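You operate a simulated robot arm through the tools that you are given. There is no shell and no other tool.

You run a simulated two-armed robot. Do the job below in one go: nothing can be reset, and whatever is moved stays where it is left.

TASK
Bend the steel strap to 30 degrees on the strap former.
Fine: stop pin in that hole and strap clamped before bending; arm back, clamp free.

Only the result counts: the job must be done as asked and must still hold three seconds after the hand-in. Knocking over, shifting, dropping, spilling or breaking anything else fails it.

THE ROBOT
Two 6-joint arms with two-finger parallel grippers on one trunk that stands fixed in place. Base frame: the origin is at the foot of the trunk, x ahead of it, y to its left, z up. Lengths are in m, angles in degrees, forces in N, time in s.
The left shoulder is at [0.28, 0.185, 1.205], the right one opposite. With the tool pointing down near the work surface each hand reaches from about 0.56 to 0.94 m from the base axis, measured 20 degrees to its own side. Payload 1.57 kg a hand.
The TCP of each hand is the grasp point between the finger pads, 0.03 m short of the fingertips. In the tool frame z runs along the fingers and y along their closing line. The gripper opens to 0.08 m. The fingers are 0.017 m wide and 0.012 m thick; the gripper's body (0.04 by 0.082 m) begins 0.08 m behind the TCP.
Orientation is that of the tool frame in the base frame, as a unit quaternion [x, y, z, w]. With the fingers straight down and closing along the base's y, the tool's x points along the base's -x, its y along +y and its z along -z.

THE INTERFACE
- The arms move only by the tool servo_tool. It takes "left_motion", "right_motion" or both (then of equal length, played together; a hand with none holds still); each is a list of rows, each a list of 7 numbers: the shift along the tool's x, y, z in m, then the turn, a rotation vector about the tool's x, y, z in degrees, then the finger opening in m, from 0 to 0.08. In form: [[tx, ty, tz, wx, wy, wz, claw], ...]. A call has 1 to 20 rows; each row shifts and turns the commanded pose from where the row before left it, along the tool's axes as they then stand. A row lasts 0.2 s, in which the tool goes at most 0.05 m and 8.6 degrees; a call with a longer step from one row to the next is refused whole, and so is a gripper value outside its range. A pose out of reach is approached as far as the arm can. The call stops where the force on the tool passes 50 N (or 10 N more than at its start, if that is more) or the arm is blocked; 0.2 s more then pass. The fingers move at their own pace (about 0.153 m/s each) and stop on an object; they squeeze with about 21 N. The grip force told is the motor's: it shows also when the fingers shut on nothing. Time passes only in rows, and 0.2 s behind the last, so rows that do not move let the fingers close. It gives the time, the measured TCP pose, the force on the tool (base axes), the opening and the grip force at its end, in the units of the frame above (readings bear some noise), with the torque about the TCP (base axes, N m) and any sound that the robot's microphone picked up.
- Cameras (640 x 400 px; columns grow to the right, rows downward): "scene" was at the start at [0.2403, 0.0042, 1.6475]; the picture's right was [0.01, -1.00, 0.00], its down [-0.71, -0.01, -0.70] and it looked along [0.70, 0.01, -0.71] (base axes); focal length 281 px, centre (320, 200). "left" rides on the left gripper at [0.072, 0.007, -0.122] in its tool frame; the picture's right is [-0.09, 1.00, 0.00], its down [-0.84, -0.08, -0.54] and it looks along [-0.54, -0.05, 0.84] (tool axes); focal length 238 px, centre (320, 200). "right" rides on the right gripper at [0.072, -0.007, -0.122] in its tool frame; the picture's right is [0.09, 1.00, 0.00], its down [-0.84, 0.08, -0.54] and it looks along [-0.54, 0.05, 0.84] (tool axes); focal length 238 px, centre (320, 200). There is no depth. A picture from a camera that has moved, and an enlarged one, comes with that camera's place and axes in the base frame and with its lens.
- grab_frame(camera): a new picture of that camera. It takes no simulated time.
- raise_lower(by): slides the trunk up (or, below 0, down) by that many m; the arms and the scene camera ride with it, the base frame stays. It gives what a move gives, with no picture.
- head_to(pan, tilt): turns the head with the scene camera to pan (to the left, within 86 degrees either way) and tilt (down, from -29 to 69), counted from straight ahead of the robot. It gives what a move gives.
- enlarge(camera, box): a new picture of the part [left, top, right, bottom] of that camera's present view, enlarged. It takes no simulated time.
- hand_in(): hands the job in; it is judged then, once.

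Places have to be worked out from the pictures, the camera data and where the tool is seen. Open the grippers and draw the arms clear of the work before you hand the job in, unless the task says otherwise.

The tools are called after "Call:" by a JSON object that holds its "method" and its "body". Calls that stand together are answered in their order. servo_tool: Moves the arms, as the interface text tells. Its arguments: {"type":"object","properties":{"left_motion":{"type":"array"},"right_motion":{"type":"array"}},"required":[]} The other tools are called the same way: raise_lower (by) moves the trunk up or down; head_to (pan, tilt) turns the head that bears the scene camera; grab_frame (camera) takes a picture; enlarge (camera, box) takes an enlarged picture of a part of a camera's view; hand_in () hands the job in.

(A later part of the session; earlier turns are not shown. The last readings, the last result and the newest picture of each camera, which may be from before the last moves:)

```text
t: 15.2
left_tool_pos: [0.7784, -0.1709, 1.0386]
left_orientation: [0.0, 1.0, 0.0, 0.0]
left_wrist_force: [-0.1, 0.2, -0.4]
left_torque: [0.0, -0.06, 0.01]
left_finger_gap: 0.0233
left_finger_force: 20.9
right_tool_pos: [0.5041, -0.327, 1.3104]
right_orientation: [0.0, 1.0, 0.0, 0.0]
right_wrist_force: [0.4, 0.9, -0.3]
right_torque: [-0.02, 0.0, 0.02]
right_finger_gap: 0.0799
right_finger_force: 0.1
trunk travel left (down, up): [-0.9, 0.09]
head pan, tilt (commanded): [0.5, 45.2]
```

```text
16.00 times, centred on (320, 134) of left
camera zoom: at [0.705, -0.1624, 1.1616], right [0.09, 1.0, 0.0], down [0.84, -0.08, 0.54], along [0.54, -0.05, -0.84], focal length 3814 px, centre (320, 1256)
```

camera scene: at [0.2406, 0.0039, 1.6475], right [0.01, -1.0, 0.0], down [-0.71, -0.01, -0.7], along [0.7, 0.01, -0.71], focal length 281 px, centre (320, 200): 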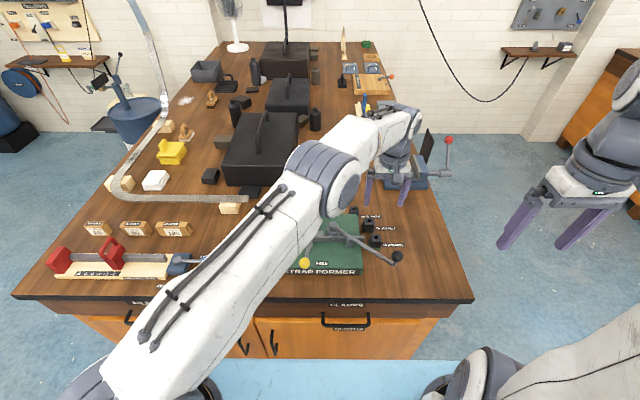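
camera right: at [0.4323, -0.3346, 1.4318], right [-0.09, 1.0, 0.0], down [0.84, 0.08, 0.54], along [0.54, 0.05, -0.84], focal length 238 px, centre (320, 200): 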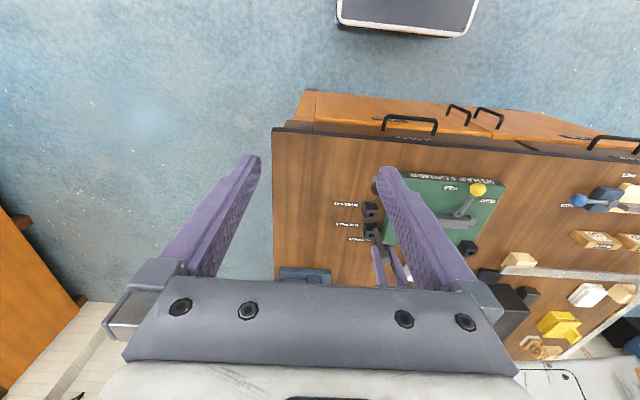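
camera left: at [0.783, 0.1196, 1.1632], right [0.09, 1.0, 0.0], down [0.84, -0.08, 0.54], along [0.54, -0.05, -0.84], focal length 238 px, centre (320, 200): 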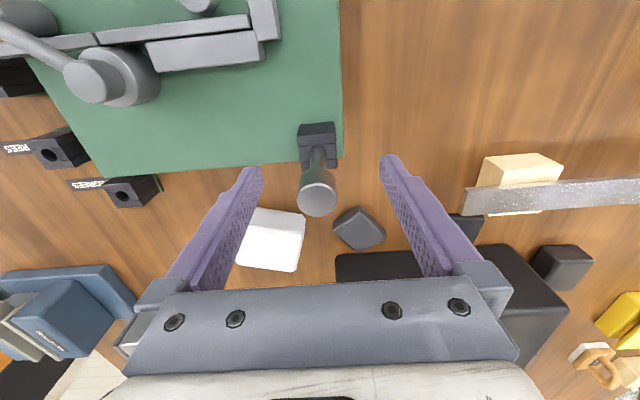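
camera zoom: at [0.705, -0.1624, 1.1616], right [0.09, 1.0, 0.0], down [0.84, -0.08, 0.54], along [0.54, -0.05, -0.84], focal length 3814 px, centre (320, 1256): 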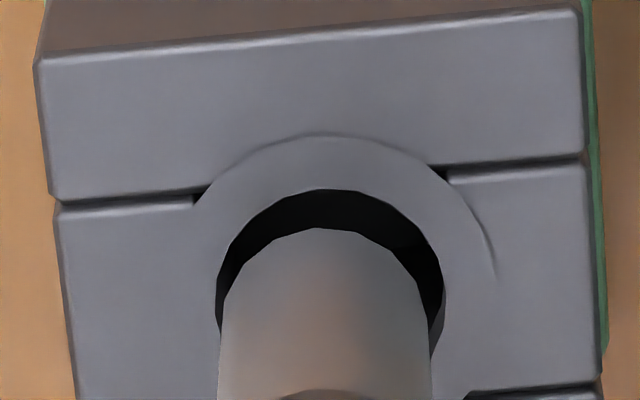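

Now the tip is within about 0.5 mm of the hole axis. I add a last tiny correction and lower gently so the tip just enters, watching the force.

Call:
{"method": "servo_tool", "body": {"left_motion": [[-0.0003, 0.0002, 0.0015, 0, 0, 0, 0.0], [0, 0, 0.002, 0, 0, 0, 0.0], [0, 0, 0.002, 0, 0, 0, 0.0], [0, 0, 0.002, 0, 0, 0, 0.0], [0, 0, 0.002, 0, 0, 0, 0.0], [0, 0, 0, 0, 0, 0, 0.0]]}}

Call:
{"method": "enlarge", "body": {"camera": "scene", "box": [364, 226, 388, 241]}}

Call:
{"method": "enlarge", "body": {"camera": "left", "box": [304, 124, 336, 144]}}

Call:
{"method": "enlarge", "body": {"camera": "right", "box": [360, 204, 392, 224]}}

```text
t: 16.6
left_tool_pos: [0.7778, -0.1694, 1.0286]
left_orientation: [0.0, 1.0, 0.0, -0.001]
left_wrist_force: [-0.7, -0.2, -0.7]
left_torque: [-0.04, 0.0, 0.0]
left_finger_gap: 0.023
left_finger_force: 20.4
right_tool_pos: [0.5038, -0.3276, 1.3114]
right_orientation: [0.0, 1.0, 0.0, 0.001]
right_wrist_force: [0.2, 0.5, 0.2]
right_torque: [-0.03, 0.03, 0.03]
right_finger_gap: 0.08
right_finger_force: 0.0
trunk travel left (down, up): [-0.9, 0.09]
head pan, tilt (commanded): [0.5, 45.2]
```

```text
16.00 times, centred on (376, 234) of scene
camera zoom: at [0.2403, 0.0041, 1.6475], right [0.01, -1.0, 0.0], down [-0.71, -0.01, -0.7], along [0.7, 0.01, -0.71], focal length 4500 px, centre (-576, -336)
```

zoom: 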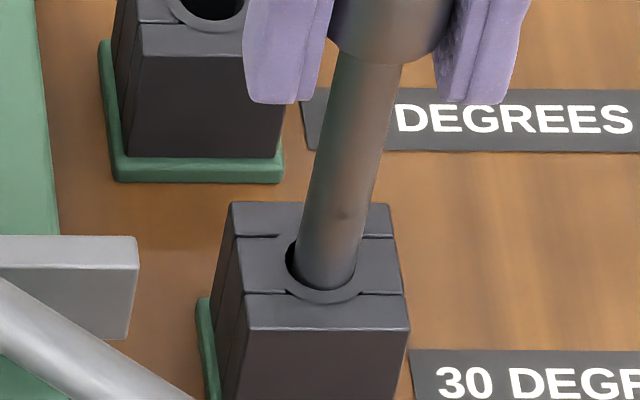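

```text
16.00 times, centred on (320, 134) of left
camera zoom: at [0.7049, -0.1625, 1.1518], right [0.09, 1.0, 0.0], down [0.84, -0.08, 0.54], along [0.54, -0.05, -0.84], focal length 3814 px, centre (320, 1256)
```

zoom: 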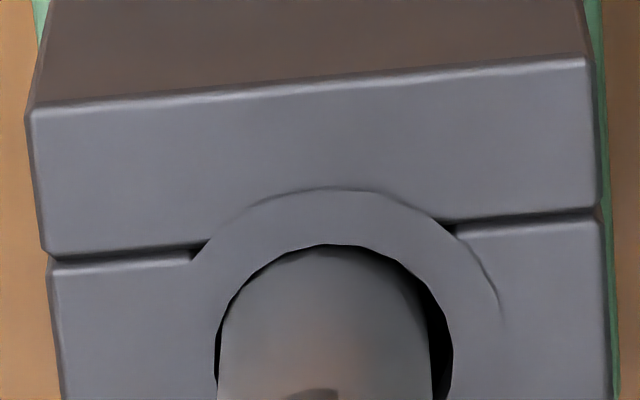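

```text
16.00 times, centred on (376, 214) of right
camera zoom: at [0.4323, -0.3346, 1.4318], right [-0.09, 1.0, 0.0], down [0.84, 0.08, 0.54], along [0.54, 0.05, -0.84], focal length 3814 px, centre (-576, -24)
```

zoom: 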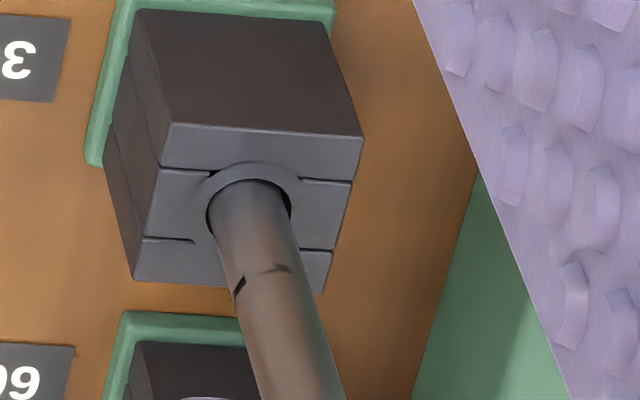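

The tip is inside the hole and the forces are near zero. I keep lowering toward seating, expected near TCP z≈1.004.

Call:
{"method": "servo_tool", "body": {"left_motion": [[0, 0.0002, 0.003, 0, 0, 0, 0.0], [0, 0, 0.003, 0, 0, 0, 0.0], [0, 0, 0.003, 0, 0, 0, 0.0], [0, 0, 0.003, 0, 0, 0, 0.0], [0, 0, 0.003, 0, 0, 0, 0.0], [0, 0, 0.003, 0, 0, 0, 0.0], [0, 0, 0, 0, 0, 0, 0.0]]}}

Call:
{"method": "enlarge", "body": {"camera": "scene", "box": [356, 216, 396, 241]}}

Call:
{"method": "enlarge", "body": {"camera": "left", "box": [288, 124, 352, 164]}}

```text
t: 18.2
left_tool_pos: [0.7779, -0.1688, 1.0112]
left_orientation: [0.001, 1.0, 0.0, -0.001]
left_wrist_force: [-0.6, 0.0, -0.7]
left_torque: [0.03, -0.02, 0.0]
left_finger_gap: 0.0232
left_finger_force: 20.9
right_tool_pos: [0.5044, -0.3276, 1.3107]
right_orientation: [0.0, 1.0, 0.0, 0.0]
right_wrist_force: [0.0, -0.4, 0.3]
right_torque: [-0.03, 0.02, 0.01]
right_finger_gap: 0.0799
right_finger_force: 0.1
trunk travel left (down, up): [-0.9, 0.09]
head pan, tilt (commanded): [0.5, 45.2]
```

```text
16.00 times, centred on (376, 228) of scene
camera zoom: at [0.2404, 0.0041, 1.6475], right [0.01, -1.0, 0.0], down [-0.71, -0.01, -0.7], along [0.7, 0.01, -0.71], focal length 4500 px, centre (-576, -256)
```

zoom: 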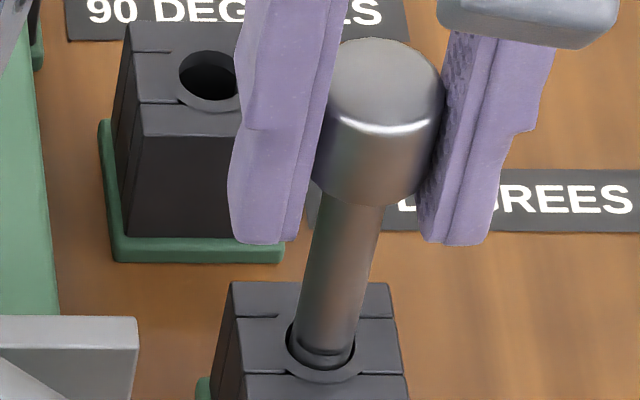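

```text
10.00 times, centred on (320, 144) of left
camera zoom: at [0.7051, -0.162, 1.1337], right [0.09, 1.0, 0.0], down [0.84, -0.08, 0.54], along [0.54, -0.05, -0.84], focal length 2384 px, centre (320, 760)
```

zoom: 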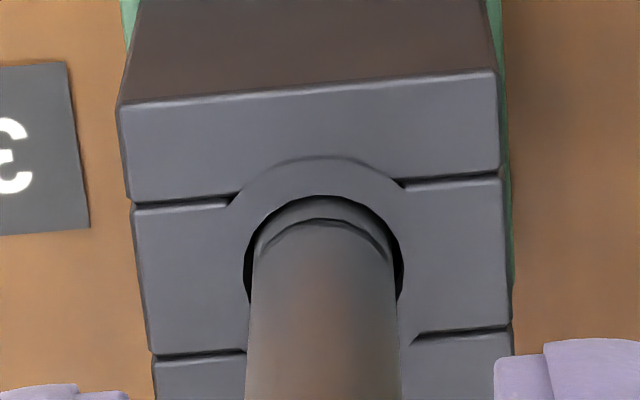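

The pin slides in freely and about 25 mm of it is in. I continue in small steps until it seats or the force rises.

Call:
{"method": "servo_tool", "body": {"left_motion": [[0, 0, 0.002, 0, 0, 0, 0.0], [0, 0, 0.002, 0, 0, 0, 0.0], [0, 0, 0.0015, 0, 0, 0, 0.0], [0, 0, 0.0015, 0, 0, 0, 0.0], [0, 0, 0, 0, 0, 0, 0.0]]}}

Call:
{"method": "enlarge", "body": {"camera": "scene", "box": [356, 216, 396, 241]}}

```text
t: 19.4
left_tool_pos: [0.7775, -0.1699, 1.007]
left_orientation: [0.001, 1.0, -0.001, 0.0]
left_wrist_force: [0.6, 0.7, 6.1]
left_torque: [0.13, -0.03, 0.02]
left_finger_gap: 0.0233
left_finger_force: 21.2
right_tool_pos: [0.5033, -0.3275, 1.3113]
right_orientation: [0.0, 1.0, 0.001, -0.001]
right_wrist_force: [-0.3, 0.5, -0.1]
right_torque: [-0.04, 0.02, -0.03]
right_finger_gap: 0.0801
right_finger_force: 0.1
trunk travel left (down, up): [-0.9, 0.09]
head pan, tilt (commanded): [0.5, 45.2]
```

```text
16.00 times, centred on (376, 228) of scene
camera zoom: at [0.24, 0.0043, 1.6477], right [0.01, -1.0, 0.0], down [-0.71, -0.01, -0.7], along [0.7, 0.01, -0.71], focal length 4500 px, centre (-576, -256)
```

zoom: 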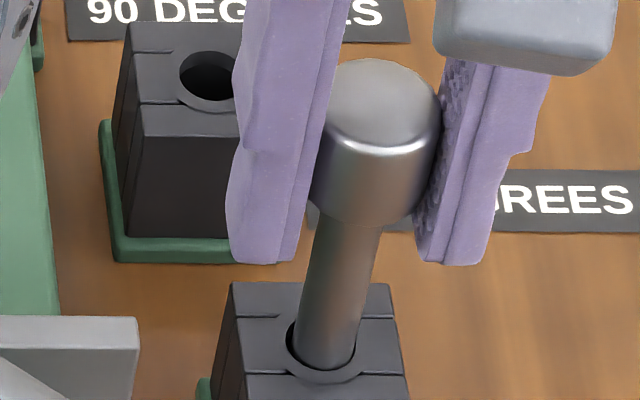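

An upward force of 6 N appears at z≈1.007, which looks like the hole's bottom. I press slightly more to confirm it is seated.

Call:
{"method": "servo_tool", "body": {"left_motion": [[0, 0, 0.001, 0, 0, 0, 0.0], [0, 0, 0.001, 0, 0, 0, 0.0], [0, 0, 0, 0, 0, 0, 0.0]]}}

Call:
{"method": "enlarge", "body": {"camera": "scene", "box": [356, 216, 396, 241]}}

Call:
{"method": "enlarge", "body": {"camera": "left", "box": [288, 124, 352, 164]}}

```text
t: 20.2
left_tool_pos: [0.7776, -0.1709, 1.0041]
left_orientation: [0.001, 1.0, 0.0, 0.002]
left_wrist_force: [1.3, -0.6, 15.1]
left_torque: [-0.25, -0.11, 0.01]
left_finger_gap: 0.0234
left_finger_force: 21.7
right_tool_pos: [0.5034, -0.328, 1.3101]
right_orientation: [0.0, 1.0, 0.001, 0.0]
right_wrist_force: [-0.2, 0.3, -0.2]
right_torque: [0.04, 0.01, 0.0]
right_finger_gap: 0.0802
right_finger_force: 0.0
trunk travel left (down, up): [-0.9, 0.09]
head pan, tilt (commanded): [0.5, 45.2]
```

```text
16.00 times, centred on (376, 228) of scene
camera zoom: at [0.2396, 0.0043, 1.6477], right [0.01, -1.0, 0.0], down [-0.71, -0.01, -0.7], along [0.7, 0.01, -0.71], focal length 4500 px, centre (-576, -256)
```

zoom: 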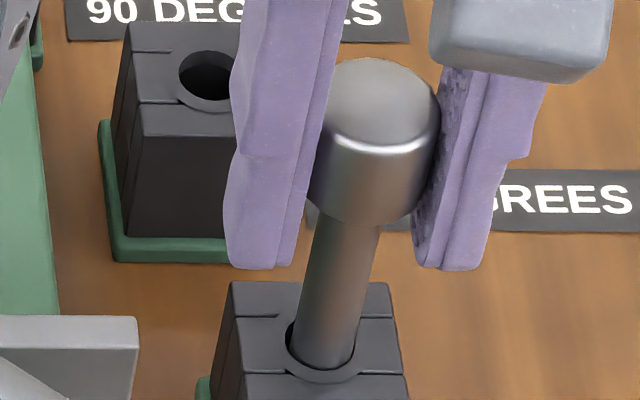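

```text
10.00 times, centred on (320, 144) of left
camera zoom: at [0.7044, -0.1619, 1.1263], right [0.09, 1.0, 0.0], down [0.84, -0.08, 0.54], along [0.54, -0.05, -0.84], focal length 2384 px, centre (320, 760)
```

zoom: 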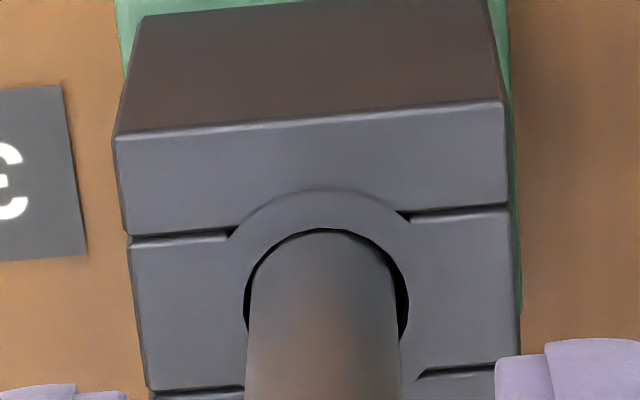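

The pin stayed put while the force rose to 15 N, so it is seated. I relax the press, open the fingers only to 40 mm to stay clear of the strap, and lift straight up.

Call:
{"method": "servo_tool", "body": {"left_motion": [[0, 0, -0.001, 0, 0, 0, 0.0], [0, 0, -0.001, 0, 0, 0, 0.0], [0, 0, 0, 0, 0, 0, 0.026], [0, 0, 0, 0, 0, 0, 0.032], [0, 0, 0, 0, 0, 0, 0.04], [0, 0, 0, 0, 0, 0, 0.04]]}}

Call:
{"method": "enlarge", "body": {"camera": "scene", "box": [350, 206, 406, 241]}}

```text
t: 21.6
left_tool_pos: [0.7774, -0.1689, 1.0043]
left_orientation: [0.0, 1.0, 0.0, 0.0]
left_wrist_force: [-0.3, 0.0, -0.1]
left_torque: [-0.04, -0.03, 0.04]
left_finger_gap: 0.0399
left_finger_force: 0.2
right_tool_pos: [0.5035, -0.3288, 1.3101]
right_orientation: [-0.001, 1.0, 0.001, -0.001]
right_wrist_force: [0.7, -0.9, 0.0]
right_torque: [-0.02, 0.02, 0.01]
right_finger_gap: 0.0801
right_finger_force: 0.1
trunk travel left (down, up): [-0.9, 0.09]
head pan, tilt (commanded): [0.5, 45.2]
```

```text
11.43 times, centred on (378, 224) of scene
camera zoom: at [0.2403, 0.0041, 1.6475], right [0.01, -1.0, 0.0], down [-0.71, -0.01, -0.7], along [0.7, 0.01, -0.71], focal length 3214 px, centre (-343, -69)
```

zoom: 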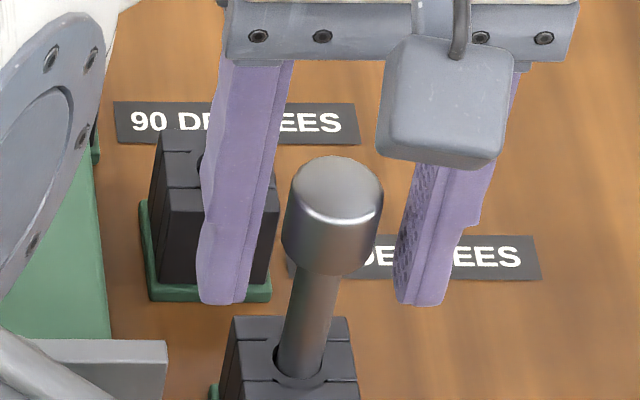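

The pin stands free between the open fingers. I lift straight up clear of it.

Call:
{"method": "servo_tool", "body": {"left_motion": [[0, 0, -0.02, 0, 0, 0, 0.04], [0, 0, -0.03, 0, 0, 0, 0.04], [0, 0, -0.03, 0, 0, 0, 0.04], [0, 0, -0.03, 0, 0, 0, 0.04], [0, 0, -0.03, 0, 0, 0, 0.04], [0, 0, 0, 0, 0, 0, 0.04]]}}

Call:
{"method": "grab_frame", "body": {"camera": "left"}}

Call:
{"method": "enlarge", "body": {"camera": "scene", "box": [260, 170, 420, 290]}}

```text
t: 23.0
left_tool_pos: [0.7778, -0.1701, 1.1455]
left_orientation: [0.001, 1.0, 0.0, -0.001]
left_wrist_force: [-0.5, -0.3, -0.4]
left_torque: [0.01, -0.01, 0.0]
left_finger_gap: 0.0403
left_finger_force: 0.1
right_tool_pos: [0.5032, -0.3282, 1.3103]
right_orientation: [0.0, 1.0, 0.0, 0.0]
right_wrist_force: [0.0, 0.6, 0.2]
right_torque: [0.0, 0.0, 0.02]
right_finger_gap: 0.0802
right_finger_force: 0.1
trunk travel left (down, up): [-0.9, 0.09]
head pan, tilt (commanded): [0.5, 45.2]
```

```text
taken
camera left: at [0.7052, -0.1617, 1.2685], right [0.09, 1.0, 0.0], down [0.84, -0.08, 0.54], along [0.54, -0.05, -0.84], focal length 238 px, centre (320, 200)
```

left: 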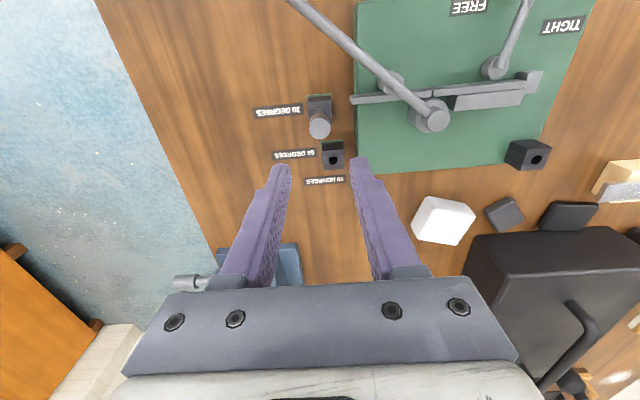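

```text
3.33 times, centred on (340, 230) of scene
camera zoom: at [0.2402, 0.0042, 1.6475], right [0.01, -1.0, 0.0], down [-0.71, -0.01, -0.7], along [0.7, 0.01, -0.71], focal length 937 px, centre (253, 100)
```

zoom: 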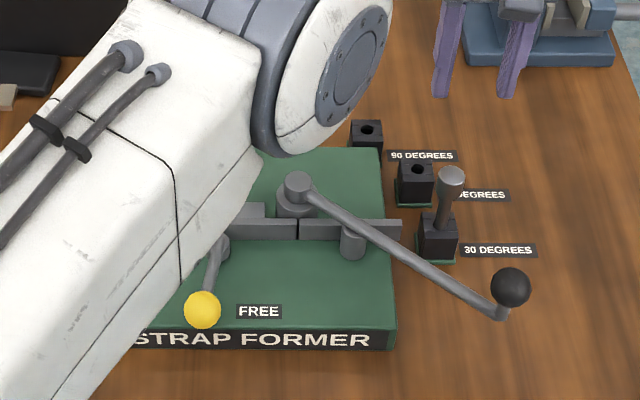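

The stop pin is in the 30° hole. Next is the clamp: I move the left hand over the yellow knob and look at the lever closely.

Call:
{"method": "servo_tool", "body": {"left_motion": [[0.0175, 0.0368, 0, 0, 0, 0, 0.06], [0.0175, 0.0368, 0, 0, 0, 0, 0.06], [0.0175, 0.0368, 0, 0, 0, 0, 0.06], [0.0175, 0.0368, 0, 0, 0, 0, 0.06], [0.0175, 0.0368, 0, 0, 0, 0, 0.06], [0.0175, 0.0368, 0, 0, 0, 0, 0.06], [0, 0, 0, 0, 0, 0, 0.06], [0, 0, 0, 0, 0, 0, 0.06]]}}

Call:
{"method": "grab_frame", "body": {"camera": "left"}}

Call:
{"method": "enlarge", "body": {"camera": "left", "box": [256, 80, 384, 160]}}

Call:
{"method": "enlarge", "body": {"camera": "scene", "box": [270, 215, 350, 265]}}

```text
t: 24.8
left_tool_pos: [0.6727, 0.0499, 1.144]
left_orientation: [0.0, 1.0, 0.0, 0.0]
left_wrist_force: [-0.3, 0.3, 0.9]
left_torque: [0.0, -0.01, 0.01]
left_finger_gap: 0.06
left_finger_force: 0.1
right_tool_pos: [0.5039, -0.327, 1.3097]
right_orientation: [0.0, 1.0, 0.001, 0.0]
right_wrist_force: [-0.1, 1.4, 0.4]
right_torque: [0.0, 0.03, 0.0]
right_finger_gap: 0.0802
right_finger_force: 0.1
trunk travel left (down, up): [-0.9, 0.09]
head pan, tilt (commanded): [0.5, 45.2]
```

```text
taken
camera left: at [0.5999, 0.0577, 1.2669], right [0.09, 1.0, 0.0], down [0.84, -0.08, 0.54], along [0.54, -0.05, -0.84], focal length 238 px, centre (320, 200)
```

left: 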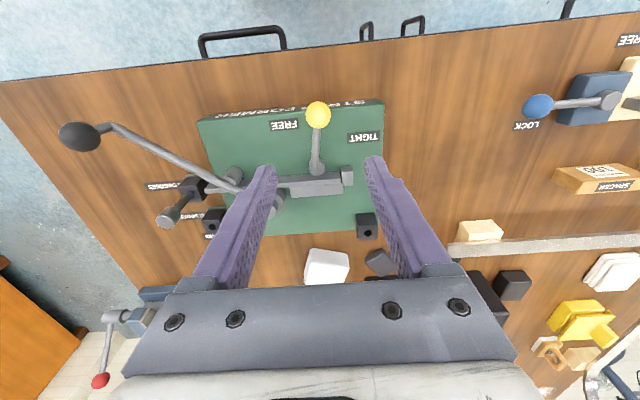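

```text
5.00 times, centred on (320, 120) of left
camera zoom: at [0.5999, 0.0577, 1.2669], right [0.09, 1.0, 0.0], down [0.84, -0.08, 0.54], along [0.54, -0.05, -0.84], focal length 1192 px, centre (320, 600)
```

zoom: 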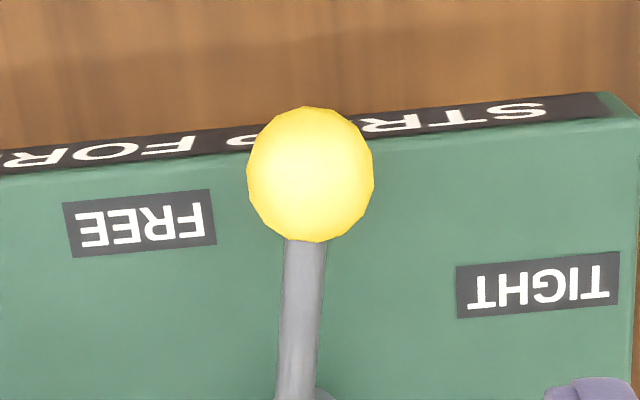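

```text
8.00 times, centred on (310, 240) of scene
camera zoom: at [0.2404, 0.004, 1.6475], right [0.01, -1.0, 0.0], down [-0.71, -0.01, -0.7], along [0.7, 0.01, -0.71], focal length 2250 px, centre (400, -120)
```

zoom: 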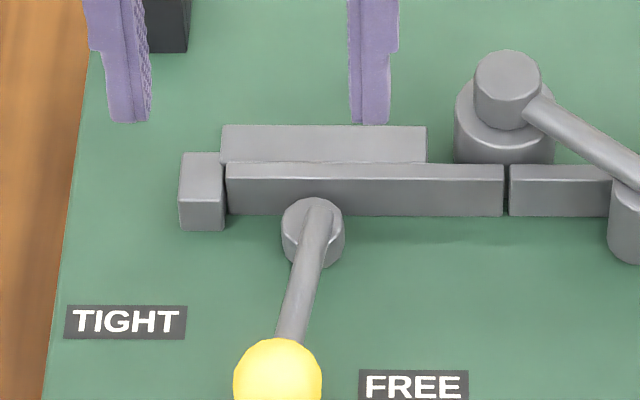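

The knob is at about (0.671, 0.049, 0.961) and the lever pivot at about (0.748, 0.040), so the lever is about 77 mm long. I turn the wrist to match the lever and come down with the fingers straddling the knob.

Call:
{"method": "servo_tool", "body": {"left_motion": [[0.001, -0.0015, 0.03, 0, 0, 6.5, 0.06], [0, 0, 0.04, 0, 0, 0, 0.06], [0, 0, 0.04, 0, 0, 0, 0.06], [0, 0, 0.03, 0, 0, 0, 0.06], [0, 0, 0.01, 0, 0, 0, 0.06], [0, 0, 0, 0, 0, 0, 0.06]]}}

Call:
{"method": "grab_frame", "body": {"camera": "left"}}

Call:
{"method": "enlarge", "body": {"camera": "scene", "box": [270, 215, 350, 275]}}

```text
t: 26.2
left_tool_pos: [0.6708, 0.0497, 0.9941]
left_orientation: [0.057, 0.998, 0.0, 0.001]
left_wrist_force: [-0.6, 0.5, -0.3]
left_torque: [0.0, -0.01, 0.02]
left_finger_gap: 0.0601
left_finger_force: 0.1
right_tool_pos: [0.5033, -0.3276, 1.3111]
right_orientation: [0.0, 1.0, 0.0, 0.0]
right_wrist_force: [0.3, -0.8, -0.2]
right_torque: [0.0, 0.01, 0.04]
right_finger_gap: 0.0798
right_finger_force: 0.1
trunk travel left (down, up): [-0.9, 0.09]
head pan, tilt (commanded): [0.5, 45.2]
```

```text
taken
camera left: at [0.5997, 0.0648, 1.1172], right [0.2, 0.98, 0.0], down [0.82, -0.17, 0.54], along [0.53, -0.11, -0.84], focal length 238 px, centre (320, 200)
```

left: 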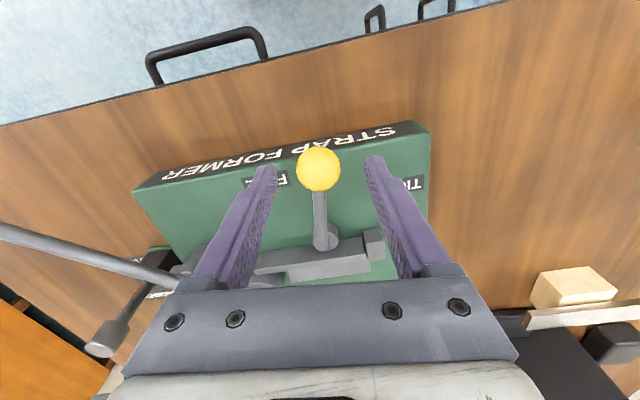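

```text
6.67 times, centred on (310, 245) of scene
camera zoom: at [0.2403, 0.0042, 1.6475], right [0.01, -1.0, 0.0], down [-0.71, -0.01, -0.7], along [0.7, 0.01, -0.71], focal length 1875 px, centre (387, -100)
```

zoom: 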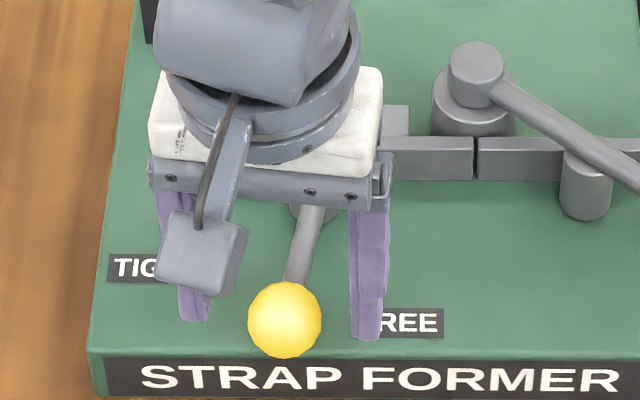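

The knob is centred between the fingers. I descend 20 mm, leaving the fingertips about 1 cm above the plate, and close on the knob.

Call:
{"method": "servo_tool", "body": {"left_motion": [[0, 0, 0.01, 0, 0, 0, 0.06], [0, 0, 0.01, 0, 0, 0, 0.06], [0, 0, 0, 0, 0, 0, 0.04], [0, 0, 0, 0, 0, 0, 0.03], [0, 0, 0, 0, 0, 0, 0.0], [0, 0, 0, 0, 0, 0, 0.0], [0, 0, 0, 0, 0, 0, 0.0]]}}

Call:
{"method": "enlarge", "body": {"camera": "left", "box": [240, 110, 400, 210]}}

Call:
{"method": "enlarge", "body": {"camera": "scene", "box": [270, 215, 350, 275]}}

```text
t: 27.8
left_tool_pos: [0.6732, 0.0484, 0.9744]
left_orientation: [0.057, 0.998, -0.001, 0.0]
left_wrist_force: [0.1, -2.0, 0.6]
left_torque: [-0.03, -0.06, -0.1]
left_finger_gap: 0.0315
left_finger_force: 40.6
right_tool_pos: [0.5026, -0.3286, 1.3104]
right_orientation: [0.0, 1.0, 0.0, -0.001]
right_wrist_force: [0.4, -0.3, 0.9]
right_torque: [0.04, -0.03, 0.0]
right_finger_gap: 0.0803
right_finger_force: 0.1
trunk travel left (down, up): [-0.9, 0.09]
head pan, tilt (commanded): [0.5, 45.2]
```

```text
4.00 times, centred on (320, 160) of left
camera zoom: at [0.6008, 0.065, 1.0967], right [0.2, 0.98, 0.0], down [0.82, -0.17, 0.54], along [0.53, -0.11, -0.84], focal length 953 px, centre (320, 360)
```

zoom: 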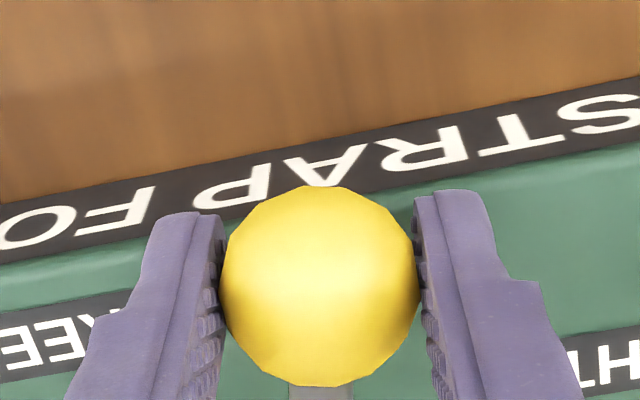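

```text
6.67 times, centred on (310, 245) of scene
camera zoom: at [0.2402, 0.004, 1.6475], right [0.01, -1.0, 0.0], down [-0.71, -0.01, -0.7], along [0.7, 0.01, -0.71], focal length 1875 px, centre (387, -100)
```

zoom: 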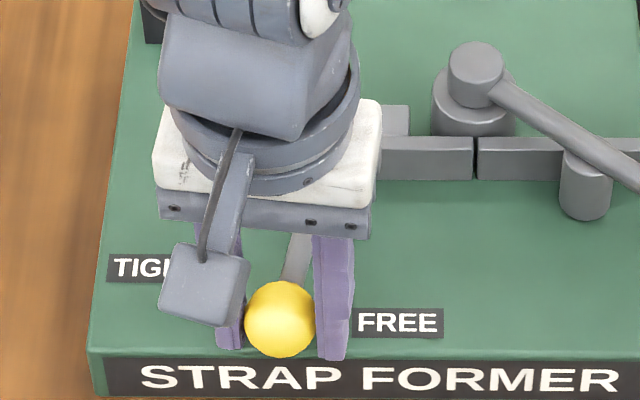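

The knob is held (31.5 mm gap). I swing it along its arc toward TIGHT, 20° first, reading the forces.

Call:
{"method": "servo_tool", "body": {"left_motion": [[-0.0003, 0.0067, 0, 0, 0, 5, 0.0], [-0.0003, 0.0067, 0, 0, 0, 5, 0.0], [-0.0003, 0.0067, 0, 0, 0, 5, 0.0], [-0.0003, 0.0067, 0, 0, 0, 5, 0.0], [0, 0, 0, 0, 0, 0, 0.0]]}}

Call:
{"method": "enlarge", "body": {"camera": "left", "box": [200, 110, 440, 260]}}

Call:
{"method": "enlarge", "body": {"camera": "scene", "box": [270, 215, 350, 275]}}

```text
t: 29.0
left_tool_pos: [0.6818, 0.074, 0.9746]
left_orientation: [0.23, 0.973, 0.0, 0.002]
left_wrist_force: [11.1, -9.9, -13.4]
left_torque: [-0.22, -0.64, -0.15]
left_finger_gap: 0.0315
left_finger_force: 40.2
right_tool_pos: [0.5038, -0.3283, 1.3095]
right_orientation: [0.0, 1.0, -0.001, 0.0]
right_wrist_force: [-0.6, 0.3, -0.1]
right_torque: [0.01, -0.01, 0.0]
right_finger_gap: 0.0801
right_finger_force: 0.0
trunk travel left (down, up): [-0.9, 0.09]
head pan, tilt (commanded): [0.5, 45.2]
```

```text
2.67 times, centred on (320, 185) of left
camera zoom: at [0.6194, 0.1133, 1.0966], right [0.53, 0.85, 0.0], down [0.71, -0.44, 0.54], along [0.46, -0.29, -0.84], focal length 636 px, centre (320, 240)
```

zoom: 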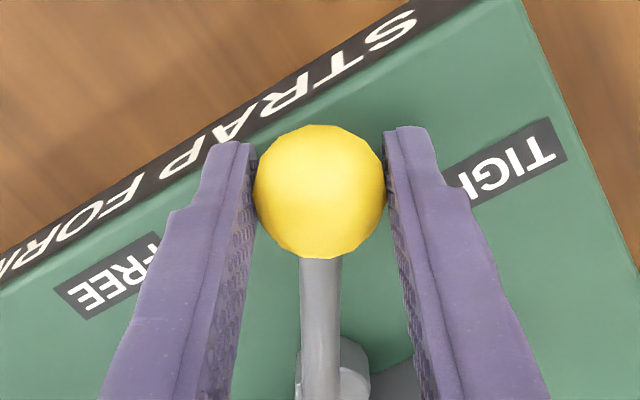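

```text
6.67 times, centred on (310, 245) of scene
camera zoom: at [0.2414, 0.0035, 1.6472], right [0.01, -1.0, 0.0], down [-0.71, -0.01, -0.7], along [0.7, 0.01, -0.71], focal length 1875 px, centre (387, -100)
```

zoom: 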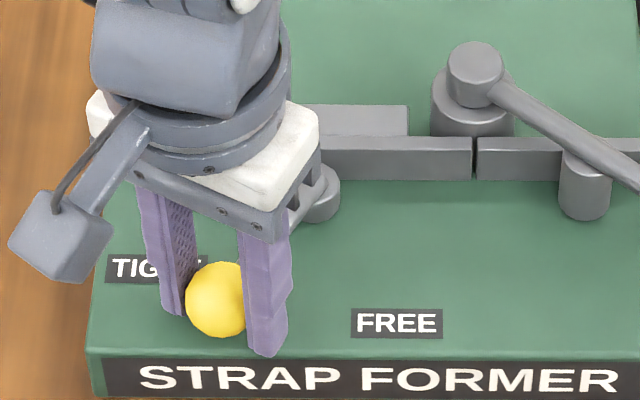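

The lever follows and the tool's turn of 26.6° matches it. The radial force of about 14 N means my arc runs slightly outside the true one, so I ease 2.5 mm inward, hold, and read the forces.

Call:
{"method": "servo_tool", "body": {"left_motion": [[-0.0015, 0, -0.001, 0, 0, 0, 0.0], [-0.001, 0, 0, 0, 0, 0, 0.0], [0, 0, 0, 0, 0, 0, 0.0]]}}

```text
t: 29.8
left_tool_pos: [0.6813, 0.0742, 0.9742]
left_orientation: [0.228, 0.974, 0.001, -0.002]
left_wrist_force: [6.2, -4.6, -20.3]
left_torque: [-0.26, -0.6, 0.01]
left_finger_gap: 0.0312
left_finger_force: 40.1
right_tool_pos: [0.5052, -0.3283, 1.31]
right_orientation: [0.0, 1.0, 0.0, -0.001]
right_wrist_force: [0.4, 0.0, 0.2]
right_torque: [-0.02, 0.01, -0.01]
right_finger_gap: 0.0801
right_finger_force: 0.1
trunk travel left (down, up): [-0.9, 0.09]
head pan, tilt (commanded): [0.5, 45.2]
```

The vertical pull grew when I went up, so the commanded height is too high for the knob. I lower by 3 mm and ease in another 1 mm.

Call:
{"method": "servo_tool", "body": {"left_motion": [[-0.001, 0, 0.0015, 0, 0, 0, 0.0], [0, 0, 0.0015, 0, 0, 0, 0.0], [0, 0, 0, 0, 0, 0, 0.0]]}}

```text
t: 30.6
left_tool_pos: [0.6818, 0.0732, 0.9751]
left_orientation: [0.23, 0.973, 0.0, 0.0]
left_wrist_force: [-4.9, 4.5, 23.4]
left_torque: [0.28, 0.46, 0.14]
left_finger_gap: 0.0314
left_finger_force: 40.2
right_tool_pos: [0.5027, -0.3273, 1.3116]
right_orientation: [0.001, 1.0, 0.0, 0.0]
right_wrist_force: [-0.2, 0.3, 0.4]
right_torque: [0.01, 0.0, 0.02]
right_finger_gap: 0.0801
right_finger_force: 0.0
trunk travel left (down, up): [-0.9, 0.09]
head pan, tilt (commanded): [0.5, 45.2]
```

The arm is stiff, about 14 N per mm. I open the fingers slightly so the knob is only loosely caged, which leaves radius and height free, and continue the swing toward TIGHT.

Call:
{"method": "servo_tool", "body": {"left_motion": [[0.0005, 0, -0.0016, 0, 0, 0, 0.036], [0, 0, 0, 0, 0, 0, 0.036], [-0.0003, 0.0067, 0, 0, 0, 5, 0.036], [-0.0003, 0.0067, 0, 0, 0, 5, 0.036], [0, 0, 0, 0, 0, 0, 0.036]]}}

Call:
{"method": "enlarge", "body": {"camera": "left", "box": [200, 110, 440, 260]}}

Call:
{"method": "enlarge", "body": {"camera": "scene", "box": [270, 215, 350, 275]}}

```text
t: 31.8
left_tool_pos: [0.6892, 0.0861, 0.9736]
left_orientation: [0.314, 0.949, 0.0, 0.0]
left_wrist_force: [-0.1, -1.3, 0.5]
left_torque: [-0.03, 0.01, 0.04]
left_finger_gap: 0.0368
left_finger_force: 0.3
right_tool_pos: [0.5036, -0.3261, 1.3114]
right_orientation: [0.0, 1.0, 0.0, 0.0]
right_wrist_force: [-0.1, -0.4, -0.2]
right_torque: [-0.02, -0.01, 0.01]
right_finger_gap: 0.0798
right_finger_force: 0.0
trunk travel left (down, up): [-0.9, 0.09]
head pan, tilt (commanded): [0.5, 45.2]
```

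```text
2.67 times, centred on (320, 185) of left
camera zoom: at [0.6342, 0.1345, 1.0966], right [0.67, 0.74, 0.0], down [0.63, -0.56, 0.54], along [0.4, -0.36, -0.84], focal length 636 px, centre (320, 240)
```

zoom: 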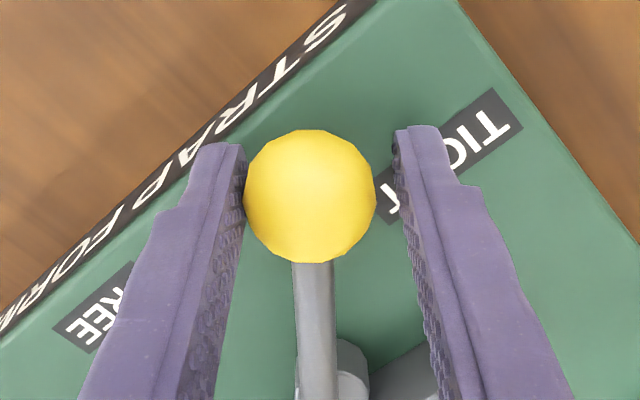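

```text
6.67 times, centred on (310, 245) of scene
camera zoom: at [0.2403, 0.0041, 1.6475], right [0.01, -1.0, 0.0], down [-0.71, -0.01, -0.7], along [0.7, 0.01, -0.71], focal length 1875 px, centre (387, -100)
```

zoom: 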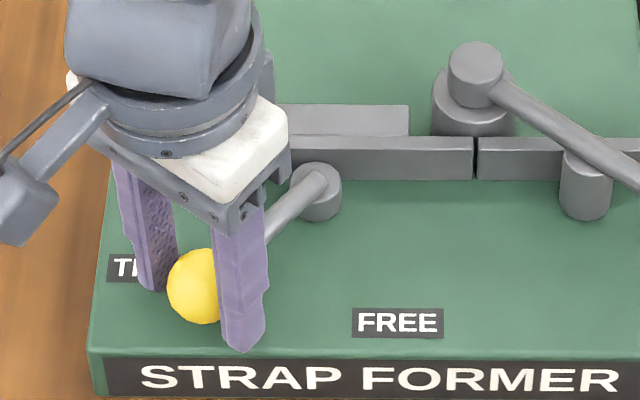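

The lever moves freely this way with forces of about 1 N. I continue another 20° toward TIGHT.

Call:
{"method": "servo_tool", "body": {"left_motion": [[-0.0003, 0.0067, 0, 0, 0, 5, 0.036], [-0.0003, 0.0067, 0, 0, 0, 5, 0.036], [-0.0003, 0.0067, 0, 0, 0, 5, 0.036], [-0.0003, 0.0067, 0, 0, 0, 5, 0.036], [0, 0, 0, 0, 0, 0, 0.036]]}}

Call:
{"method": "enlarge", "body": {"camera": "left", "box": [200, 110, 440, 260]}}

Call:
{"method": "enlarge", "body": {"camera": "scene", "box": [270, 215, 350, 275]}}

```text
t: 33.0
left_tool_pos: [0.7088, 0.1037, 0.9743]
left_orientation: [0.474, 0.881, 0.0, 0.0]
left_wrist_force: [-0.5, -0.8, 0.0]
left_torque: [0.0, 0.03, 0.0]
left_finger_gap: 0.0371
left_finger_force: 0.2
right_tool_pos: [0.5033, -0.3271, 1.3107]
right_orientation: [0.001, 1.0, 0.0, 0.0]
right_wrist_force: [-0.1, 0.4, 0.0]
right_torque: [0.04, 0.0, 0.0]
right_finger_gap: 0.0802
right_finger_force: 0.1
trunk travel left (down, up): [-0.9, 0.09]
head pan, tilt (commanded): [0.5, 45.2]
```

```text
2.67 times, centred on (320, 185) of left
camera zoom: at [0.6735, 0.169, 1.0972], right [0.88, 0.47, 0.0], down [0.4, -0.74, 0.54], along [0.26, -0.48, -0.84], focal length 636 px, centre (320, 240)
```

zoom: 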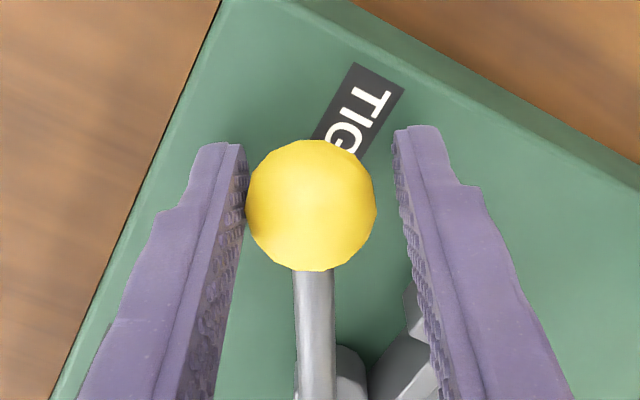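

```text
6.67 times, centred on (310, 245) of scene
camera zoom: at [0.2402, 0.0041, 1.6476], right [0.01, -1.0, 0.0], down [-0.71, -0.01, -0.7], along [0.7, 0.01, -0.71], focal length 1875 px, centre (387, -100)
```

zoom: 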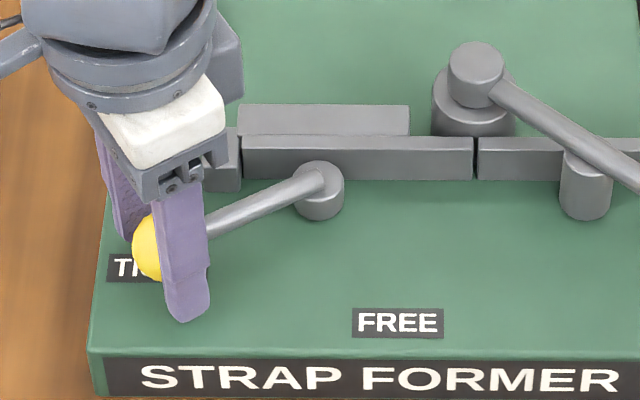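

The lever is at about 57° with still no resistance. I go on in small steps toward the TIGHT label until it stops.

Call:
{"method": "servo_tool", "body": {"left_motion": [[-0.0002, 0.0054, 0, 0, 0, 4, 0.036], [-0.0002, 0.0054, 0, 0, 0, 4, 0.036], [-0.0001, 0.004, 0, 0, 0, 3, 0.036], [0, 0, 0, 0, 0, 0, 0.036]]}}

Call:
{"method": "enlarge", "body": {"camera": "left", "box": [200, 110, 440, 260]}}

Call:
{"method": "enlarge", "body": {"camera": "scene", "box": [270, 215, 350, 275]}}

```text
t: 34.0
left_tool_pos: [0.7212, 0.1109, 0.9736]
left_orientation: [0.556, 0.831, 0.0, -0.001]
left_wrist_force: [-0.5, -0.3, -0.4]
left_torque: [0.03, 0.03, -0.02]
left_finger_gap: 0.037
left_finger_force: 1.1
right_tool_pos: [0.5032, -0.3277, 1.3116]
right_orientation: [0.0, 1.0, -0.001, -0.001]
right_wrist_force: [0.1, -0.6, 0.1]
right_torque: [-0.02, -0.01, 0.01]
right_finger_gap: 0.0799
right_finger_force: 0.0
trunk travel left (down, up): [-0.9, 0.09]
head pan, tilt (commanded): [0.5, 45.2]
```

```text
2.67 times, centred on (320, 185) of left
camera zoom: at [0.6994, 0.181, 1.0967], right [0.96, 0.29, 0.0], down [0.25, -0.8, 0.54], along [0.16, -0.52, -0.84], focal length 636 px, centre (320, 240)
```

zoom: 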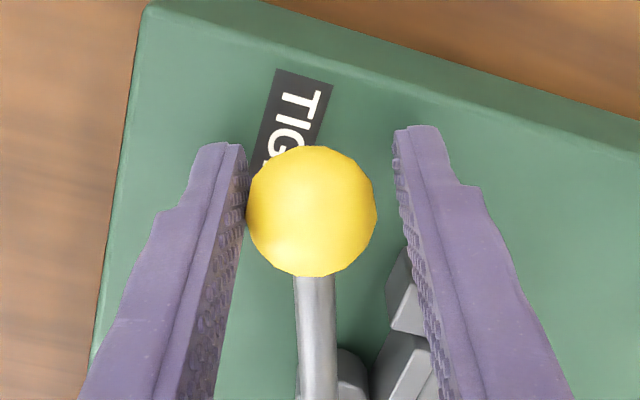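

```text
6.67 times, centred on (310, 245) of scene
camera zoom: at [0.2402, 0.0041, 1.6475], right [0.01, -1.0, 0.0], down [-0.71, -0.01, -0.7], along [0.7, 0.01, -0.71], focal length 1875 px, centre (387, -100)
```

zoom: 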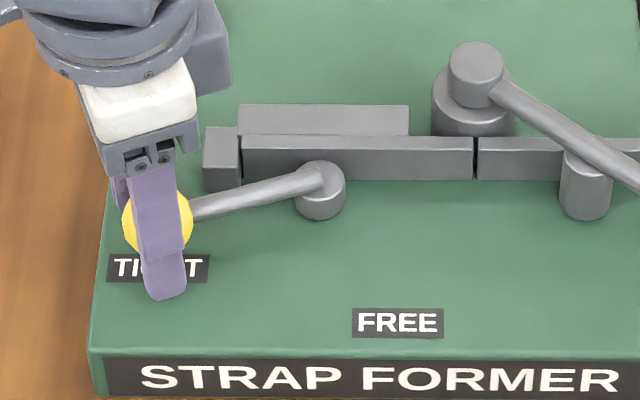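

The knob is now right over the TIGHT label. I keep pushing gently to find the end stop.

Call:
{"method": "servo_tool", "body": {"left_motion": [[-0.0001, 0.004, 0, 0, 0, 3, 0.036], [-0.0001, 0.004, 0, 0, 0, 3, 0.036], [-0.0001, 0.004, 0, 0, 0, 3, 0.036], [0, 0, 0, 0, 0, 0, 0.036]]}}

Call:
{"method": "enlarge", "body": {"camera": "left", "box": [200, 110, 440, 260]}}

Call:
{"method": "enlarge", "body": {"camera": "scene", "box": [270, 215, 350, 275]}}

```text
t: 35.0
left_tool_pos: [0.7328, 0.1142, 0.9746]
left_orientation: [0.619, 0.785, 0.0, 0.0]
left_wrist_force: [-0.4, 0.8, 0.5]
left_torque: [0.01, 0.01, 0.01]
left_finger_gap: 0.0372
left_finger_force: 0.7
right_tool_pos: [0.5023, -0.3274, 1.31]
right_orientation: [0.0, 1.0, 0.0, 0.0]
right_wrist_force: [-0.7, 0.4, 0.4]
right_torque: [0.0, -0.01, 0.0]
right_finger_gap: 0.0802
right_finger_force: 0.1
trunk travel left (down, up): [-0.9, 0.09]
head pan, tilt (commanded): [0.5, 45.2]
```

```text
2.67 times, centred on (320, 185) of left
camera zoom: at [0.7219, 0.1869, 1.0969], right [0.99, 0.14, 0.0], down [0.12, -0.83, 0.54], along [0.08, -0.54, -0.84], focal length 636 px, centre (320, 240)
```

zoom: 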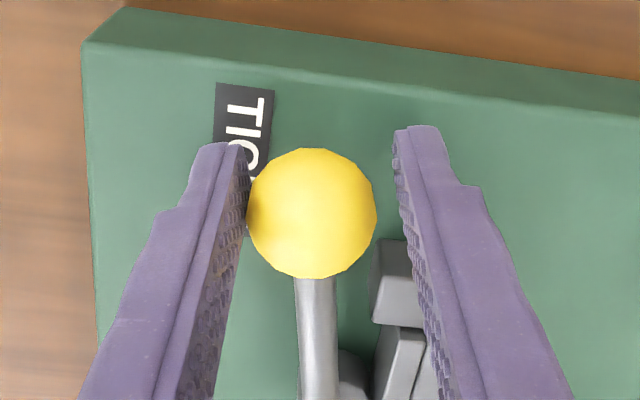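

```text
6.67 times, centred on (310, 245) of scene
camera zoom: at [0.2402, 0.0041, 1.6475], right [0.01, -1.0, 0.0], down [-0.71, -0.01, -0.7], along [0.7, 0.01, -0.71], focal length 1875 px, centre (387, -100)
```

zoom: 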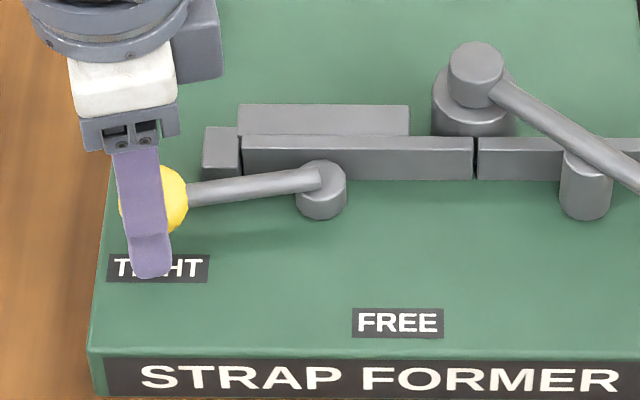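

There is still no end stop at about 77°. I continue in small increments, watching the force.

Call:
{"method": "servo_tool", "body": {"left_motion": [[-0.0001, 0.004, 0, 0, 0, 3, 0.036], [-0.0001, 0.004, 0, 0, 0, 3, 0.036], [0, 0, 0, 0, 0, 0, 0.036]]}}

Call:
{"method": "enlarge", "body": {"camera": "left", "box": [200, 110, 440, 260]}}

Call:
{"method": "enlarge", "body": {"camera": "scene", "box": [270, 215, 350, 275]}}

```text
t: 35.8
left_tool_pos: [0.7403, 0.1153, 0.9724]
left_orientation: [0.66, 0.752, 0.0, 0.0]
left_wrist_force: [-1.9, 0.2, -0.1]
left_torque: [0.01, 0.03, -0.02]
left_finger_gap: 0.037
left_finger_force: 0.7
right_tool_pos: [0.504, -0.3285, 1.3111]
right_orientation: [-0.001, 1.0, 0.001, 0.001]
right_wrist_force: [-0.7, 0.0, -0.1]
right_torque: [0.03, -0.01, -0.01]
right_finger_gap: 0.0798
right_finger_force: 0.0
trunk travel left (down, up): [-0.9, 0.09]
head pan, tilt (commanded): [0.5, 45.2]
```

```text
2.67 times, centred on (320, 185) of left
camera zoom: at [0.7376, 0.1893, 1.0966], right [1.0, 0.04, 0.0], down [0.03, -0.84, 0.54], along [0.02, -0.54, -0.84], focal length 636 px, centre (320, 240)
```

zoom: 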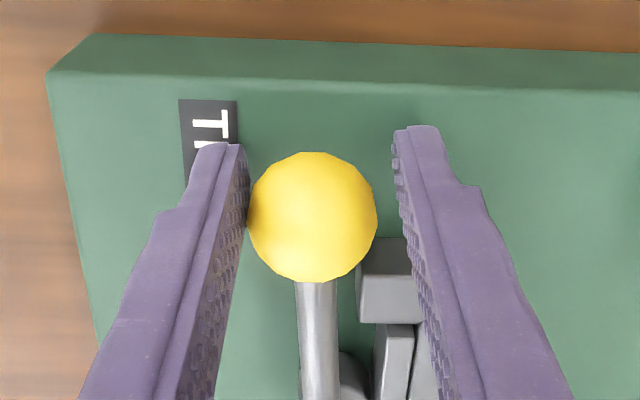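

```text
6.67 times, centred on (310, 245) of scene
camera zoom: at [0.2403, 0.0041, 1.6475], right [0.01, -1.0, 0.0], down [-0.71, -0.01, -0.7], along [0.7, 0.01, -0.71], focal length 1875 px, centre (387, -100)
```

zoom: 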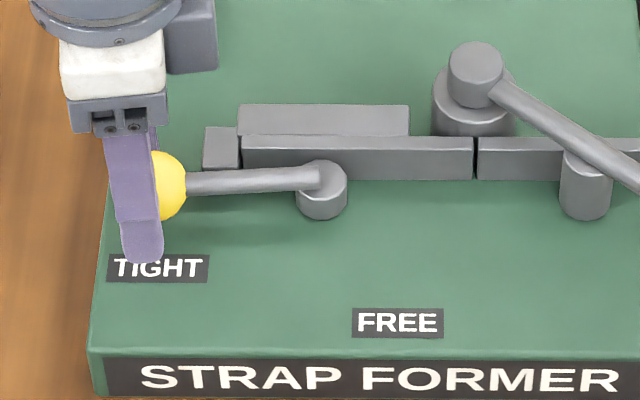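

The lever is at about 83°, nearly parallel to the strap. I push a little further for the stop.

Call:
{"method": "servo_tool", "body": {"left_motion": [[0, 0.0027, 0, 0, 0, 2, 0.036], [0, 0.0027, 0, 0, 0, 2, 0.036], [0, 0.0027, 0, 0, 0, 2, 0.036], [0, 0, 0, 0, 0, 0, 0.036]]}}

Call:
{"method": "enlarge", "body": {"camera": "left", "box": [200, 110, 440, 260]}}

Call:
{"method": "enlarge", "body": {"camera": "scene", "box": [270, 215, 350, 275]}}

```text
t: 36.8
left_tool_pos: [0.7477, 0.116, 0.9747]
left_orientation: [0.697, 0.717, 0.0, 0.0]
left_wrist_force: [-3.8, -1.1, 0.8]
left_torque: [-0.01, 0.0, 0.04]
left_finger_gap: 0.0386
left_finger_force: 1.5
right_tool_pos: [0.504, -0.3282, 1.3113]
right_orientation: [0.0, 1.0, 0.001, 0.001]
right_wrist_force: [0.7, -0.5, 0.3]
right_torque: [0.01, -0.03, -0.02]
right_finger_gap: 0.0801
right_finger_force: 0.0
trunk travel left (down, up): [-0.9, 0.09]
head pan, tilt (commanded): [0.5, 45.2]
```

```text
2.67 times, centred on (320, 185) of left
camera zoom: at [0.7522, 0.1898, 1.0969], right [1.0, -0.07, 0.0], down [-0.06, -0.84, 0.54], along [-0.04, -0.54, -0.84], focal length 636 px, centre (320, 240)
```

zoom: 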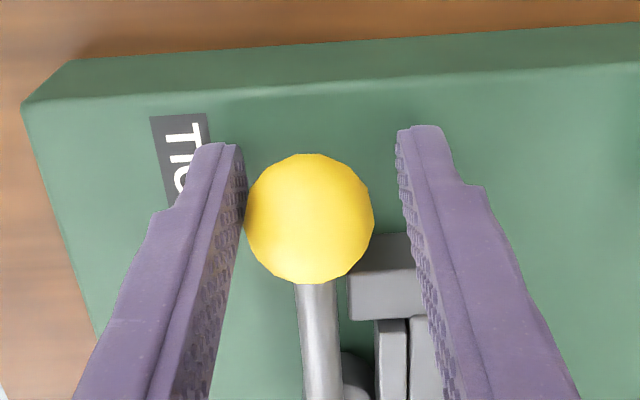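

```text
6.67 times, centred on (310, 245) of scene
camera zoom: at [0.2401, 0.004, 1.6476], right [0.01, -1.0, 0.0], down [-0.71, -0.01, -0.7], along [0.7, 0.01, -0.71], focal length 1875 px, centre (387, -100)
```

zoom: 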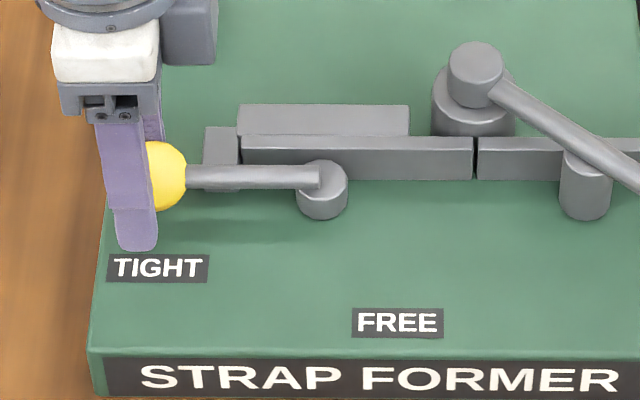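

Resistance starts to show at about 4 N, with the lever near 88°. I push a few degrees more to see whether this is the clamp's stop.

Call:
{"method": "servo_tool", "body": {"left_motion": [[0, 0.002, 0, 0, 0, 1.5, 0.036], [0, 0.002, 0, 0, 0, 1.5, 0.036], [0, 0, 0, 0, 0, 0, 0.036]]}}

Call:
{"method": "enlarge", "body": {"camera": "scene", "box": [270, 215, 350, 275]}}

Call:
{"method": "enlarge", "body": {"camera": "left", "box": [200, 110, 440, 260]}}

```text
t: 37.6
left_tool_pos: [0.7515, 0.1165, 0.9738]
left_orientation: [0.717, 0.697, 0.0, -0.001]
left_wrist_force: [-8.5, -1.9, 0.7]
left_torque: [0.02, 0.09, 0.01]
left_finger_gap: 0.0433
left_finger_force: 4.2
right_tool_pos: [0.5039, -0.3276, 1.3111]
right_orientation: [0.001, 1.0, 0.0, -0.001]
right_wrist_force: [0.8, -0.6, -0.2]
right_torque: [0.02, -0.01, 0.01]
right_finger_gap: 0.0799
right_finger_force: 0.0
trunk travel left (down, up): [-0.9, 0.09]
head pan, tilt (commanded): [0.5, 45.2]
```

```text
6.67 times, centred on (310, 245) of scene
camera zoom: at [0.2397, 0.0039, 1.6476], right [0.01, -1.0, 0.0], down [-0.71, -0.01, -0.7], along [0.7, 0.01, -0.71], focal length 1875 px, centre (387, -100)
```

zoom: 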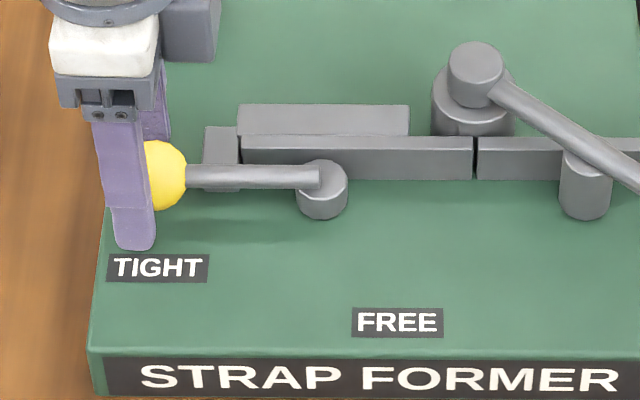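

```text
2.67 times, centred on (320, 185) of left
camera zoom: at [0.7592, 0.189, 1.0966], right [0.99, -0.12, 0.0], down [-0.1, -0.83, 0.54], along [-0.07, -0.54, -0.84], focal length 636 px, centre (320, 240)
```

zoom: 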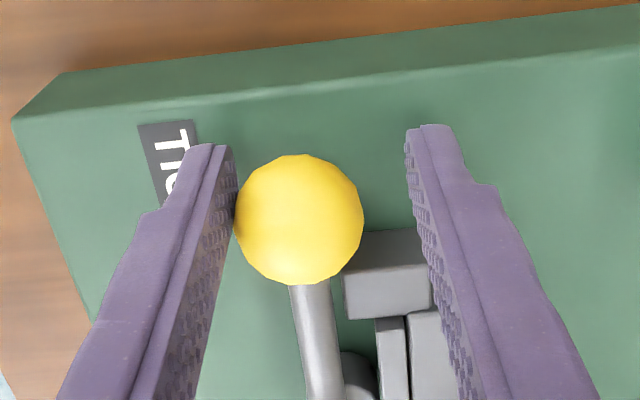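

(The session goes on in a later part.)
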